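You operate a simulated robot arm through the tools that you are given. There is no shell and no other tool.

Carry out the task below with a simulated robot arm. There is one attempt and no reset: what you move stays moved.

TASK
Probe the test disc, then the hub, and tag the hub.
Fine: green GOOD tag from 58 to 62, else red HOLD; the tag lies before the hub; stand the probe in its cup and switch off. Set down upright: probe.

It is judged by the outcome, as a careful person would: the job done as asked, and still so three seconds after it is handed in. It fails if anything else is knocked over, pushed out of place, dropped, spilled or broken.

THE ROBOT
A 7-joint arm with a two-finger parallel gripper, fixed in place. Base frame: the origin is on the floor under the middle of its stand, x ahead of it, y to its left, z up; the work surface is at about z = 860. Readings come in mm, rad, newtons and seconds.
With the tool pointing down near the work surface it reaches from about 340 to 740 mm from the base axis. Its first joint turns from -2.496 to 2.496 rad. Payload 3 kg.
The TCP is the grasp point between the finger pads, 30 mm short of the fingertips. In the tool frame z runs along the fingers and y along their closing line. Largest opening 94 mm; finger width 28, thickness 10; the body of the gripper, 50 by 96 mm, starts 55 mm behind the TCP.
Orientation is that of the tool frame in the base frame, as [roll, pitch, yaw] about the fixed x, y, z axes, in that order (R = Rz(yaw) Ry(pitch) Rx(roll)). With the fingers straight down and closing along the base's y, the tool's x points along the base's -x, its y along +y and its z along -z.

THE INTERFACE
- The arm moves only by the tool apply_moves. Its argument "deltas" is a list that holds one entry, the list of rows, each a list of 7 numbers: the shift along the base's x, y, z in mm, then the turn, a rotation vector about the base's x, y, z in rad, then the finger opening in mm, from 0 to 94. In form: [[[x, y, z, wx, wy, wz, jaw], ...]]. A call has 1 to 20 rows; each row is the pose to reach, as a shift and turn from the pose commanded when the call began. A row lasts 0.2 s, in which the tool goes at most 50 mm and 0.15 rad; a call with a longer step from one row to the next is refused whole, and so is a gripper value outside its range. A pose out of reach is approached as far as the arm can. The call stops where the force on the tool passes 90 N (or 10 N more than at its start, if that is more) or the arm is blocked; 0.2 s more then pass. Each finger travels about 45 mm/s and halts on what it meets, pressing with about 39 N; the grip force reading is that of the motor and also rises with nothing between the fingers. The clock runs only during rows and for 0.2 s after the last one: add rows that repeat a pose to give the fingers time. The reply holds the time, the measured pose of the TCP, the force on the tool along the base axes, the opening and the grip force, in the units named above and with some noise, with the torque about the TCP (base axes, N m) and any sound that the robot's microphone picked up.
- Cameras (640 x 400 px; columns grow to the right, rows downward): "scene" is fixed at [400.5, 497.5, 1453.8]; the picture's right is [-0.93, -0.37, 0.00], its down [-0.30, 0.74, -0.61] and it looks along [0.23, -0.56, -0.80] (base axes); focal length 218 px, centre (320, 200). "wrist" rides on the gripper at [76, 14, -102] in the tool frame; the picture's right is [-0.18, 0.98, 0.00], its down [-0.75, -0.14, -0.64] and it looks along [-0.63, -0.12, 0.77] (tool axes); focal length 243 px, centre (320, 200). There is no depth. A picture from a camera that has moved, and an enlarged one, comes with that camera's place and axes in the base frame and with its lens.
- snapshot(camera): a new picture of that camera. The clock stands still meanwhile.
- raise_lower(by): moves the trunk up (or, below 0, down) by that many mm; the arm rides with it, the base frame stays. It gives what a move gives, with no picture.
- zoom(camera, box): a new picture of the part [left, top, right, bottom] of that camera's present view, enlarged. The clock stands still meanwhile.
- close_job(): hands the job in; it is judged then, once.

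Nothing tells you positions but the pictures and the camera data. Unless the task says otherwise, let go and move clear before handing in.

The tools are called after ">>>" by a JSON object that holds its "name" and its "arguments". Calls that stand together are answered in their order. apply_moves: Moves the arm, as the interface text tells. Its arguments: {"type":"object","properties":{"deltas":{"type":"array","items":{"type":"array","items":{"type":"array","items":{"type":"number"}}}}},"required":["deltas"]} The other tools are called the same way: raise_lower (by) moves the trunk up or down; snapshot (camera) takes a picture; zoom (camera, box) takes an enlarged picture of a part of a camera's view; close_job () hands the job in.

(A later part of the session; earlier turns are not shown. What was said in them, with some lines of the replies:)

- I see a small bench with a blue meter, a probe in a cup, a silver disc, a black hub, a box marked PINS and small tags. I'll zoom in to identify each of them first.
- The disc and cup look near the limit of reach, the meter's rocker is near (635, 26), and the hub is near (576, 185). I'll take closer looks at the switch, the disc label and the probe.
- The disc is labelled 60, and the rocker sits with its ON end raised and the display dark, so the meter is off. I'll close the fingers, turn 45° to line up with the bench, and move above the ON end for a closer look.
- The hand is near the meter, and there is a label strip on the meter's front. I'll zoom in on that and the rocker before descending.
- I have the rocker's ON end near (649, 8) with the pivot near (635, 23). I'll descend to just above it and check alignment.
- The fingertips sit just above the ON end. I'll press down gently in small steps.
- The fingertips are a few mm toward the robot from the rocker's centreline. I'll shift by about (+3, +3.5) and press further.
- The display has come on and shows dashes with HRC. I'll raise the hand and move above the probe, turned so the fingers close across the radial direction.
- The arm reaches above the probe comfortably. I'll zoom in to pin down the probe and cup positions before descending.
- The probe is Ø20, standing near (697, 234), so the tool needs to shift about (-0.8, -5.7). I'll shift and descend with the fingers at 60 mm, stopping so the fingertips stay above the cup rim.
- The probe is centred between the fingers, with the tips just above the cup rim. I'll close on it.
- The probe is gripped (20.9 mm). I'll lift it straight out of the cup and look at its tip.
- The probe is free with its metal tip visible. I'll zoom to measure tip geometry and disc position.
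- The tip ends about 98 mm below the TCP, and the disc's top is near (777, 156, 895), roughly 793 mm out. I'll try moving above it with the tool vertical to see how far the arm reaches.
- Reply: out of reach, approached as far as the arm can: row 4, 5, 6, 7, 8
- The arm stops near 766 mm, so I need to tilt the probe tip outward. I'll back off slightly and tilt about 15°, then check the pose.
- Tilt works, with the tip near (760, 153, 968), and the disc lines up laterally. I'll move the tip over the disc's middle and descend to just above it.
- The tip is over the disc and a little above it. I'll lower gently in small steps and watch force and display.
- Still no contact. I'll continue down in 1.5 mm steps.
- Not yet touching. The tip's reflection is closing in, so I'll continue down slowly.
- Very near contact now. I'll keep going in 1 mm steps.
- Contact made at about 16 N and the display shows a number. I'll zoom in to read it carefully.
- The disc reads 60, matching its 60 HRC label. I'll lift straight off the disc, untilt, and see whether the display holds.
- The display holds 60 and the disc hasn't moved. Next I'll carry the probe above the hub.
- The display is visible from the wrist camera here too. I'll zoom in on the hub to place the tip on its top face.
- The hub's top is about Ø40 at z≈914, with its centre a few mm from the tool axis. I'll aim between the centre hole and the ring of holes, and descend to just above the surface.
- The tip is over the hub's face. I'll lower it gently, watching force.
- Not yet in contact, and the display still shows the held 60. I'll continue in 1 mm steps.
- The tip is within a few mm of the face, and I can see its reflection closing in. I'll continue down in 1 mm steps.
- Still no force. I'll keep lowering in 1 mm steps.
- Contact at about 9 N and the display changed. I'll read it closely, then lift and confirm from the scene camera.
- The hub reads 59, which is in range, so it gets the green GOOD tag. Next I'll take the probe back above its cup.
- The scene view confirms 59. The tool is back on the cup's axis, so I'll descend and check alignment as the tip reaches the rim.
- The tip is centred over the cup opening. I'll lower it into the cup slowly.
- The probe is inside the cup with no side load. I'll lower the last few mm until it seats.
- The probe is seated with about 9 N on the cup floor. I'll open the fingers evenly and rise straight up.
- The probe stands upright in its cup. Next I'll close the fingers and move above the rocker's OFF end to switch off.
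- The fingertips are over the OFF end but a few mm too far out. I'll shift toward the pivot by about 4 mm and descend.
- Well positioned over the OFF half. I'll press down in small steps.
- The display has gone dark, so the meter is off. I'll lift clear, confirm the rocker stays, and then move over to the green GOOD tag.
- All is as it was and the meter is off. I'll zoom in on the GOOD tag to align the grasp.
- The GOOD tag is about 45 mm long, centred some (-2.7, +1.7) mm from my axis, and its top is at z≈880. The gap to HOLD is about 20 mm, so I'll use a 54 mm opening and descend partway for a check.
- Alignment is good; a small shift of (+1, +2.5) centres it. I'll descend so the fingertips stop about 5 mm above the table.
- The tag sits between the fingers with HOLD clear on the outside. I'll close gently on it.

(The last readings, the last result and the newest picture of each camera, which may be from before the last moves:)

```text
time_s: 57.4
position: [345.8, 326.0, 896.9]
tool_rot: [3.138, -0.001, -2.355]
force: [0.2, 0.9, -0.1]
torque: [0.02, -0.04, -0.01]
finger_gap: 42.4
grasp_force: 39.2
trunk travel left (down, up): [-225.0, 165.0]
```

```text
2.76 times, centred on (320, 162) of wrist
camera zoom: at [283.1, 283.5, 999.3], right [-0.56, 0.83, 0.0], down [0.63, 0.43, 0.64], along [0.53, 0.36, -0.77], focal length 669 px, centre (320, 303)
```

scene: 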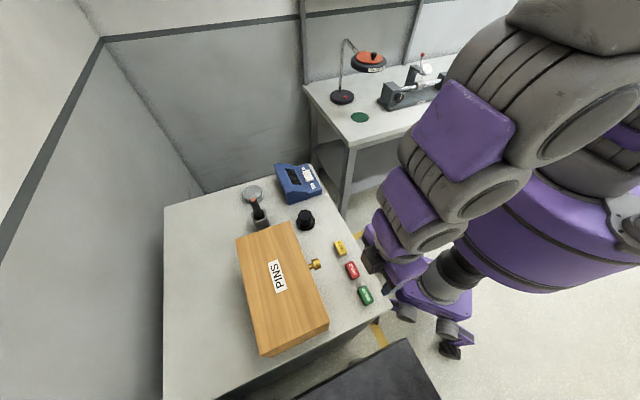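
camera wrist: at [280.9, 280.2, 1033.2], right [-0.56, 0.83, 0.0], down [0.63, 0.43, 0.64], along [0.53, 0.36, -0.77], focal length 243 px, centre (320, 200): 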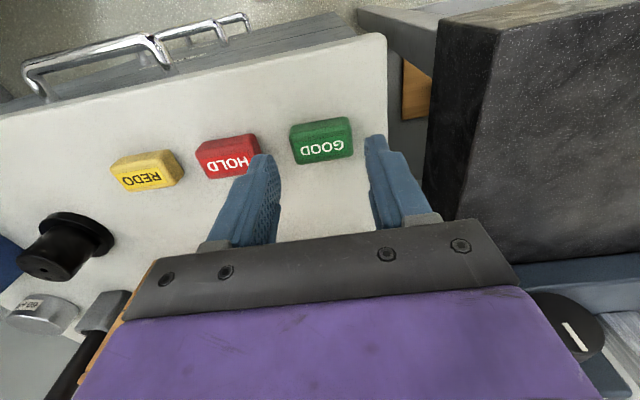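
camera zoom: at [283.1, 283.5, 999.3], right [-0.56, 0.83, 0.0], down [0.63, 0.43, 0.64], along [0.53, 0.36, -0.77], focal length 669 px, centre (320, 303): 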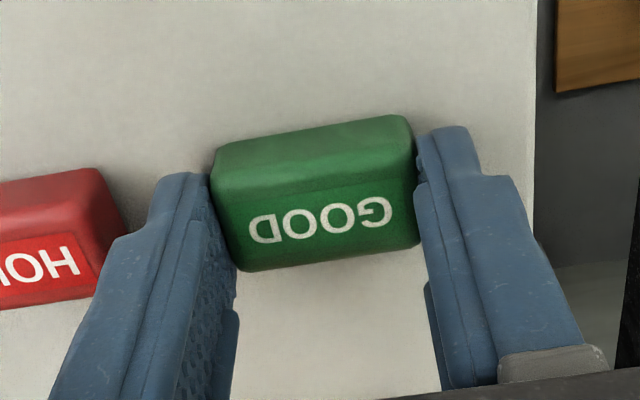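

The tag is gripped at 42.4 mm. I'll lift it straight up and carry it along the row to a spot in front of the hub.

>>> {"name": "apply_moves", "arguments": {"deltas": [[[0, 0, 10, 0, 0, 0, 36], [0, 0, 40, 0, 0, 0, 36], [0, 0, 80, 0, 0, 0, 36], [0, 0, 115, 0, 0, 0, 36], [23, -22, 115, 0, 0, 0, 36], [46, -45, 115, 0, 0, 0, 36], [68, -67, 115, 0, 0, 0, 36], [91, -90, 115, 0, 0, 0, 36], [114, -112, 115, 0, 0, 0, 36], [136, -135, 115, 0, 0, 0, 36], [159, -157, 115, 0, 0, 0, 36], [181.5, -179.5, 115, 0, 0, 0, 36], [181.5, -179.5, 115, 0, 0, 0, 36], [181.5, -179.5, 115, 0, 0, 0, 36]]]}}

>>> {"name": "snapshot", "arguments": {"camera": "wrist"}}

>>> {"name": "snapshot", "arguments": {"camera": "scene"}}

>>> {"name": "zoom", "arguments": {"camera": "scene", "box": [270, 160, 400, 310]}}

```text
time_s: 60.4
position: [528.2, 148.8, 1013.2]
tool_rot: [3.14, -0.001, -2.356]
force: [-0.2, 0.1, -0.8]
torque: [0.04, -0.03, 0.03]
finger_gap: 42.7
grasp_force: 39.8
trunk travel left (down, up): [-225.0, 165.0]
```

```text
taken
camera wrist: at [465.0, 107.2, 1115.5], right [-0.56, 0.83, 0.0], down [0.63, 0.43, 0.64], along [0.53, 0.36, -0.77], focal length 243 px, centre (320, 200)
```

wrist: 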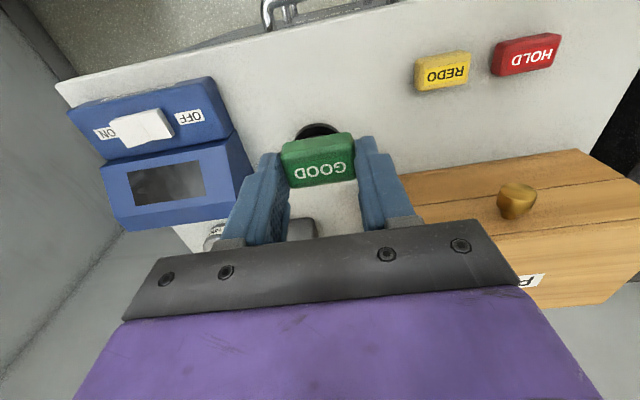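

```text
taken
```

scene: 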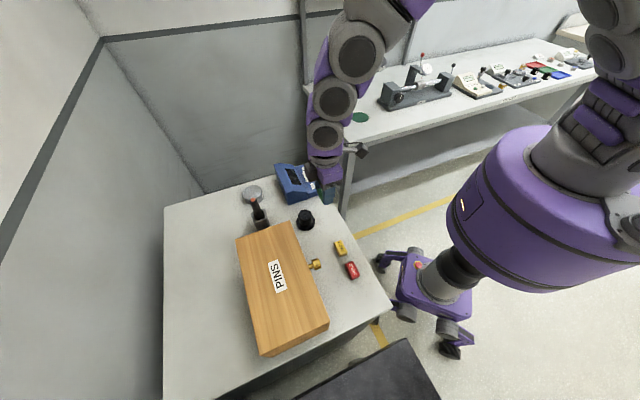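

```text
2.67 times, centred on (335, 235) of scene
camera zoom: at [400.5, 497.5, 1453.8], right [-0.93, -0.37, 0.0], down [-0.3, 0.74, -0.61], along [0.23, -0.56, -0.8], focal length 582 px, centre (280, 107)
```

zoom: 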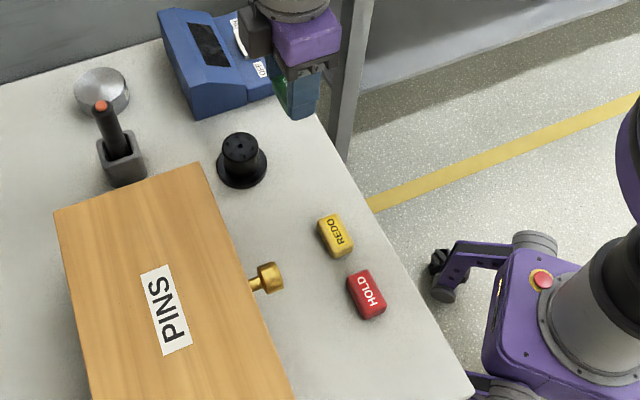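

The tag is held over the spot in front of the hub, with the hub directly behind it. I'll descend most of the way and check clearance.

>>> {"name": "apply_moves", "arguments": {"deltas": [[[0, 0, -25, 0, 0, 0, 36], [0, 0, -50, 0, 0, 0, 36], [0, 0, -75, 0, 0, 0, 36], [0, 0, -95, 0, 0, 0, 36], [0, 0, -95, 0, 0, 0, 36]]]}}

>>> {"name": "snapshot", "arguments": {"camera": "wrist"}}

>>> {"name": "zoom", "arguments": {"camera": "scene", "box": [270, 160, 370, 250]}}

```text
time_s: 61.6
position: [528.8, 146.9, 918.4]
tool_rot: [3.139, -0.001, -2.356]
force: [0.4, -0.4, 0.3]
torque: [0.0, -0.01, -0.01]
finger_gap: 42.7
grasp_force: 38.4
trunk travel left (down, up): [-225.0, 165.0]
```

```text
taken
camera wrist: at [464.4, 105.2, 1020.7], right [-0.56, 0.83, 0.0], down [0.63, 0.43, 0.64], along [0.53, 0.36, -0.77], focal length 243 px, centre (320, 200)
```

wrist: 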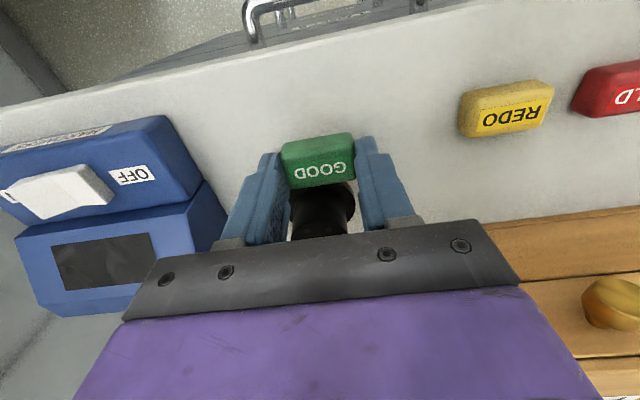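

```text
4.44 times, centred on (320, 205) of scene
camera zoom: at [400.5, 497.5, 1453.8], right [-0.93, -0.37, 0.0], down [-0.3, 0.74, -0.61], along [0.23, -0.56, -0.8], focal length 971 px, centre (320, 178)
```

zoom: 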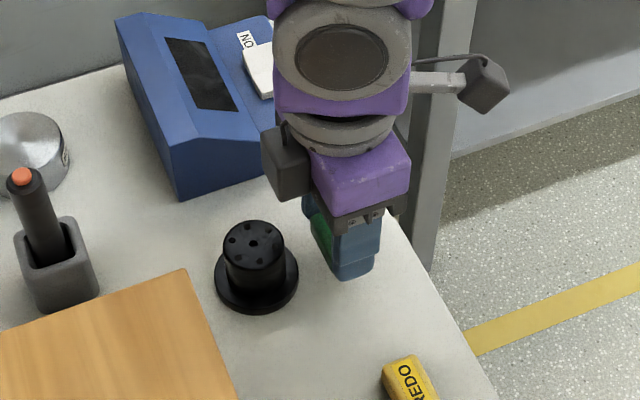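

Clearance to the hub is good. I'll lower the final 20 mm slowly until the tag touches the table.

>>> {"name": "apply_moves", "arguments": {"deltas": [[[0, 0, -6, 0, 0, 0, 36], [0, 0, -12, 0, 0, 0, 36], [0, 0, -16, 0, 0, 0, 36], [0, 0, -18, 0, 0, 0, 36], [0, 0, -19.5, 0, 0, 0, 36], [0, 0, -19.5, 0, 0, 0, 36]]]}}

>>> {"name": "snapshot", "arguments": {"camera": "wrist"}}

```text
time_s: 63.0
position: [529.3, 146.6, 896.5]
tool_rot: [3.139, 0.001, -2.356]
force: [0.5, 0.7, 0.3]
torque: [0.01, 0.01, -0.01]
finger_gap: 42.5
grasp_force: 38.8
trunk travel left (down, up): [-225.0, 165.0]
```

```text
taken
camera wrist: at [465.0, 104.2, 1000.2], right [-0.56, 0.83, 0.0], down [0.63, 0.43, 0.64], along [0.53, 0.36, -0.77], focal length 243 px, centre (320, 200)
```

wrist: 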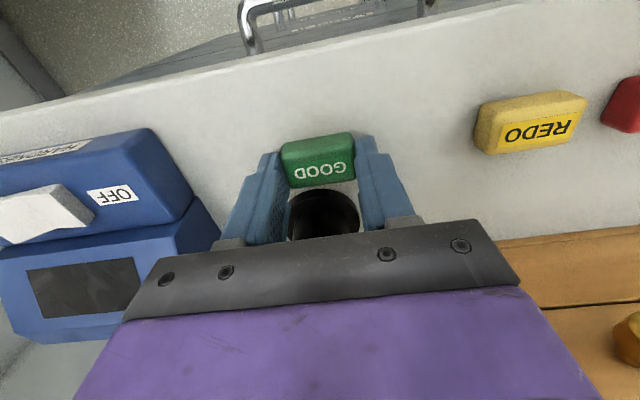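

No contact force yet. I'll lower another 1–1.5 mm.

>>> {"name": "apply_moves", "arguments": {"deltas": [[[0, 0, -0.7, 0, 0, 0, 36], [0, 0, -1.3, 0, 0, 0, 36], [0, 0, -1.3, 0, 0, 0, 36]]]}}

```text
time_s: 63.8
position: [528.0, 145.5, 896.1]
tool_rot: [3.14, 0.001, -2.358]
force: [0.4, 0.5, 1.7]
torque: [0.0, -0.04, 0.01]
finger_gap: 42.8
grasp_force: 39.2
trunk travel left (down, up): [-225.0, 165.0]
```

>>> {"name": "apply_moves", "arguments": {"deltas": [[[0, 0, -0.6, 0, 0, 0, 36], [0, 0, -0.6, 0, 0, 0, 36]]]}}

>>> {"name": "zoom", "arguments": {"camera": "scene", "box": [290, 180, 350, 235]}}

```text
time_s: 64.4
position: [529.9, 146.6, 896.2]
tool_rot: [3.14, 0.001, -2.356]
force: [2.5, 0.6, 9.7]
torque: [-0.02, -0.06, 0.01]
finger_gap: 42.6
grasp_force: 39.4
trunk travel left (down, up): [-225.0, 165.0]
```

```text
7.27 times, centred on (320, 208) of scene
camera zoom: at [400.5, 497.5, 1453.8], right [-0.93, -0.37, 0.0], down [-0.3, 0.74, -0.61], along [0.23, -0.56, -0.8], focal length 1589 px, centre (320, 146)
```

zoom: 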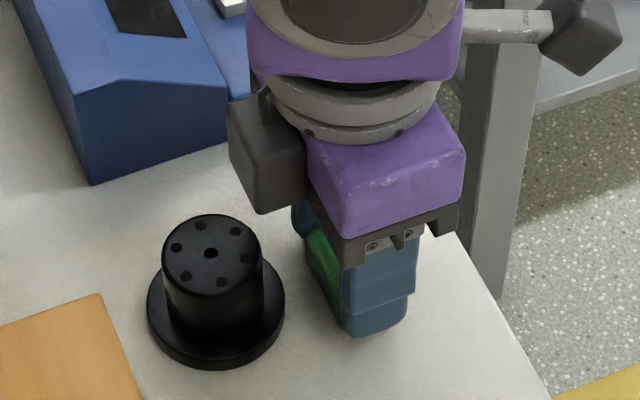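

The tag is on the table with about 10 N. I'll open the fingers and rise straight up.

>>> {"name": "apply_moves", "arguments": {"deltas": [[[0, 0, 0.5, 0, 0, 0, 44], [0, 0, 0.5, 0, 0, 0, 50], [0, 0, 0.5, 0, 0, 0, 56], [0, 0, 0.5, 0, 0, 0, 58], [0, 0, 0.5, 0, 0, 0, 58], [0, 0, 15, 0, 0, 0, 58], [0, 0, 40, 0, 0, 0, 58], [0, 0, 80, 0, 0, 0, 58], [0, 0, 125, 0, 0, 0, 58], [0, 0, 165, 0, 0, 0, 58], [0, 0, 165, 0, 0, 0, 58]]]}}

>>> {"name": "snapshot", "arguments": {"camera": "wrist"}}

>>> {"name": "zoom", "arguments": {"camera": "scene", "box": [230, 150, 390, 250]}}

```text
time_s: 66.8
position: [530.1, 146.8, 1062.0]
tool_rot: [3.14, -0.002, -2.357]
force: [0.3, -0.2, -0.1]
torque: [0.0, 0.0, -0.01]
finger_gap: 58.0
grasp_force: 0.0
trunk travel left (down, up): [-225.0, 165.0]
```

```text
taken
camera wrist: at [466.2, 104.2, 1163.9], right [-0.56, 0.83, 0.0], down [0.63, 0.43, 0.64], along [0.53, 0.36, -0.77], focal length 243 px, centre (320, 200)
```

wrist: 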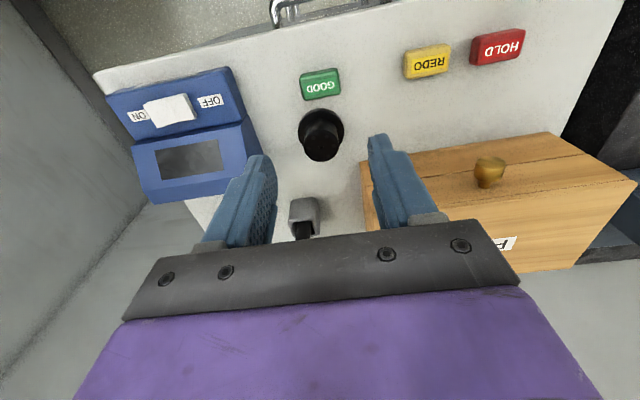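

```text
4.00 times, centred on (310, 200) of scene
camera zoom: at [400.5, 497.5, 1453.8], right [-0.93, -0.37, 0.0], down [-0.3, 0.74, -0.61], along [0.23, -0.56, -0.8], focal length 874 px, centre (360, 200)
```

zoom: 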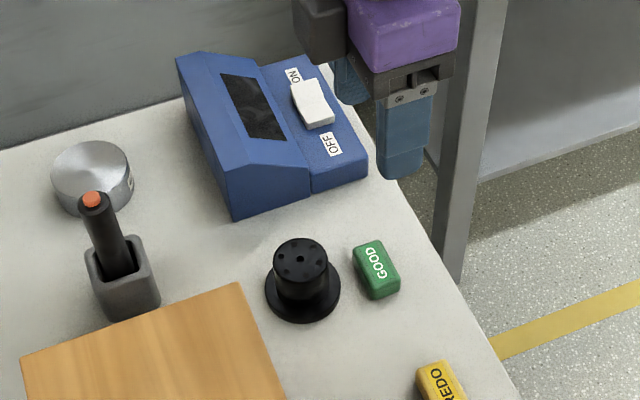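

The GOOD tag lies squarely before the hub, the probe is in its cup and the meter is off. I'll raise the arm well clear and do a final check.

>>> {"name": "apply_moves", "arguments": {"deltas": [[[0, 0, 40, 0, 0, 0, 58], [-10, 0, 80, 0, 0, 0, 58], [-20, 0, 120, 0, 0, 0, 58], [-30, 0, 160, 0, 0, 0, 58], [-40, 0, 190, 0, 0, 0, 58], [-40, 0, 190, 0, 0, 0, 58], [-40, 0, 190, 0, 0, 0, 58]]]}}

>>> {"name": "snapshot", "arguments": {"camera": "scene"}}

>>> {"name": "zoom", "arguments": {"camera": "scene", "box": [230, 150, 390, 250]}}

>>> {"name": "snapshot", "arguments": {"camera": "wrist"}}

```text
time_s: 68.4
position: [488.4, 145.4, 1247.7]
tool_rot: [3.139, -0.002, -2.357]
force: [0.2, -0.1, 0.2]
torque: [-0.03, -0.01, -0.04]
finger_gap: 58.0
grasp_force: 0.0
trunk travel left (down, up): [-225.0, 165.0]
```

```text
taken
```

scene: 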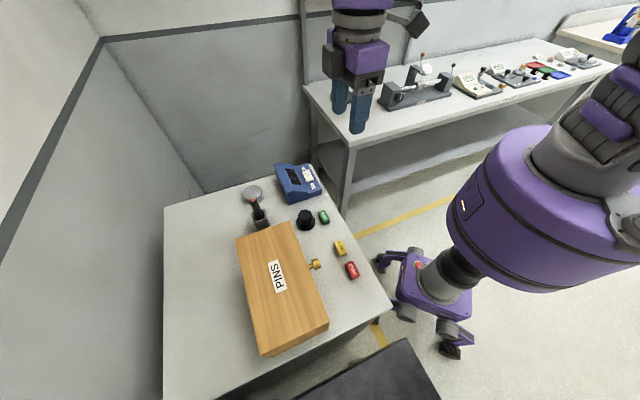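

```text
4.00 times, centred on (310, 200) of scene
camera zoom: at [400.5, 497.5, 1453.8], right [-0.93, -0.37, 0.0], down [-0.3, 0.74, -0.61], along [0.23, -0.56, -0.8], focal length 874 px, centre (360, 200)
```

zoom: 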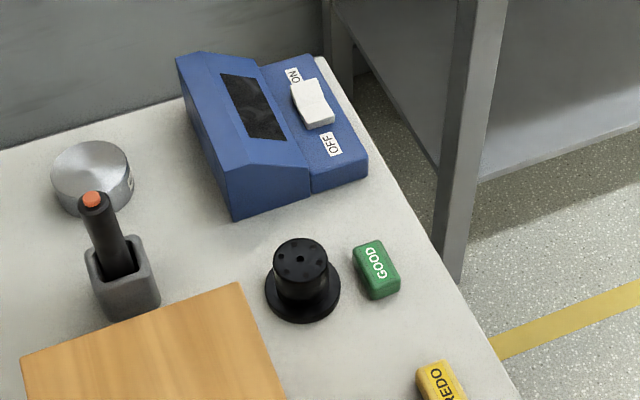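

```text
taken
camera wrist: at [423.6, 102.4, 1350.8], right [-0.56, 0.83, 0.0], down [0.63, 0.43, 0.64], along [0.53, 0.36, -0.77], focal length 243 px, centre (320, 200)
```

wrist: 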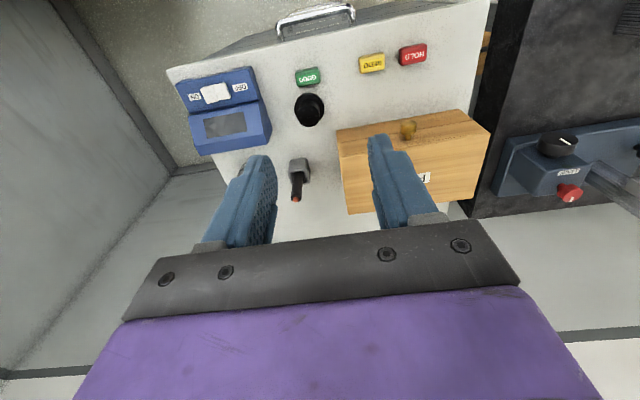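

Everything is in place. The probe stands upright in its cup, the meter is off, the GOOD tag lies in front of the hub, nothing else has moved, and the arm is clear. I'm handing the job in.

>>> {"name": "close_job", "arguments": {}}

```text
The job is handed in.
```

I probed the test disc and then the hub, and put the green GOOD tag in front of the hub. The job is handed in.

- **Test disc:** it read 60, matching its 60 HRC label. It is near the limit of the arm's reach, so I touched it with the probe tilted about 15°.
- **Hub:** it read 59, inside the 58 to 62 range, so it got GOOD rather than HOLD.
- **Probe and meter:** the probe is standing upright in its cup. The meter is switched off and its display is dark.

In the last pictures nothing else had been moved or knocked over, and the arm was clear of the bench.
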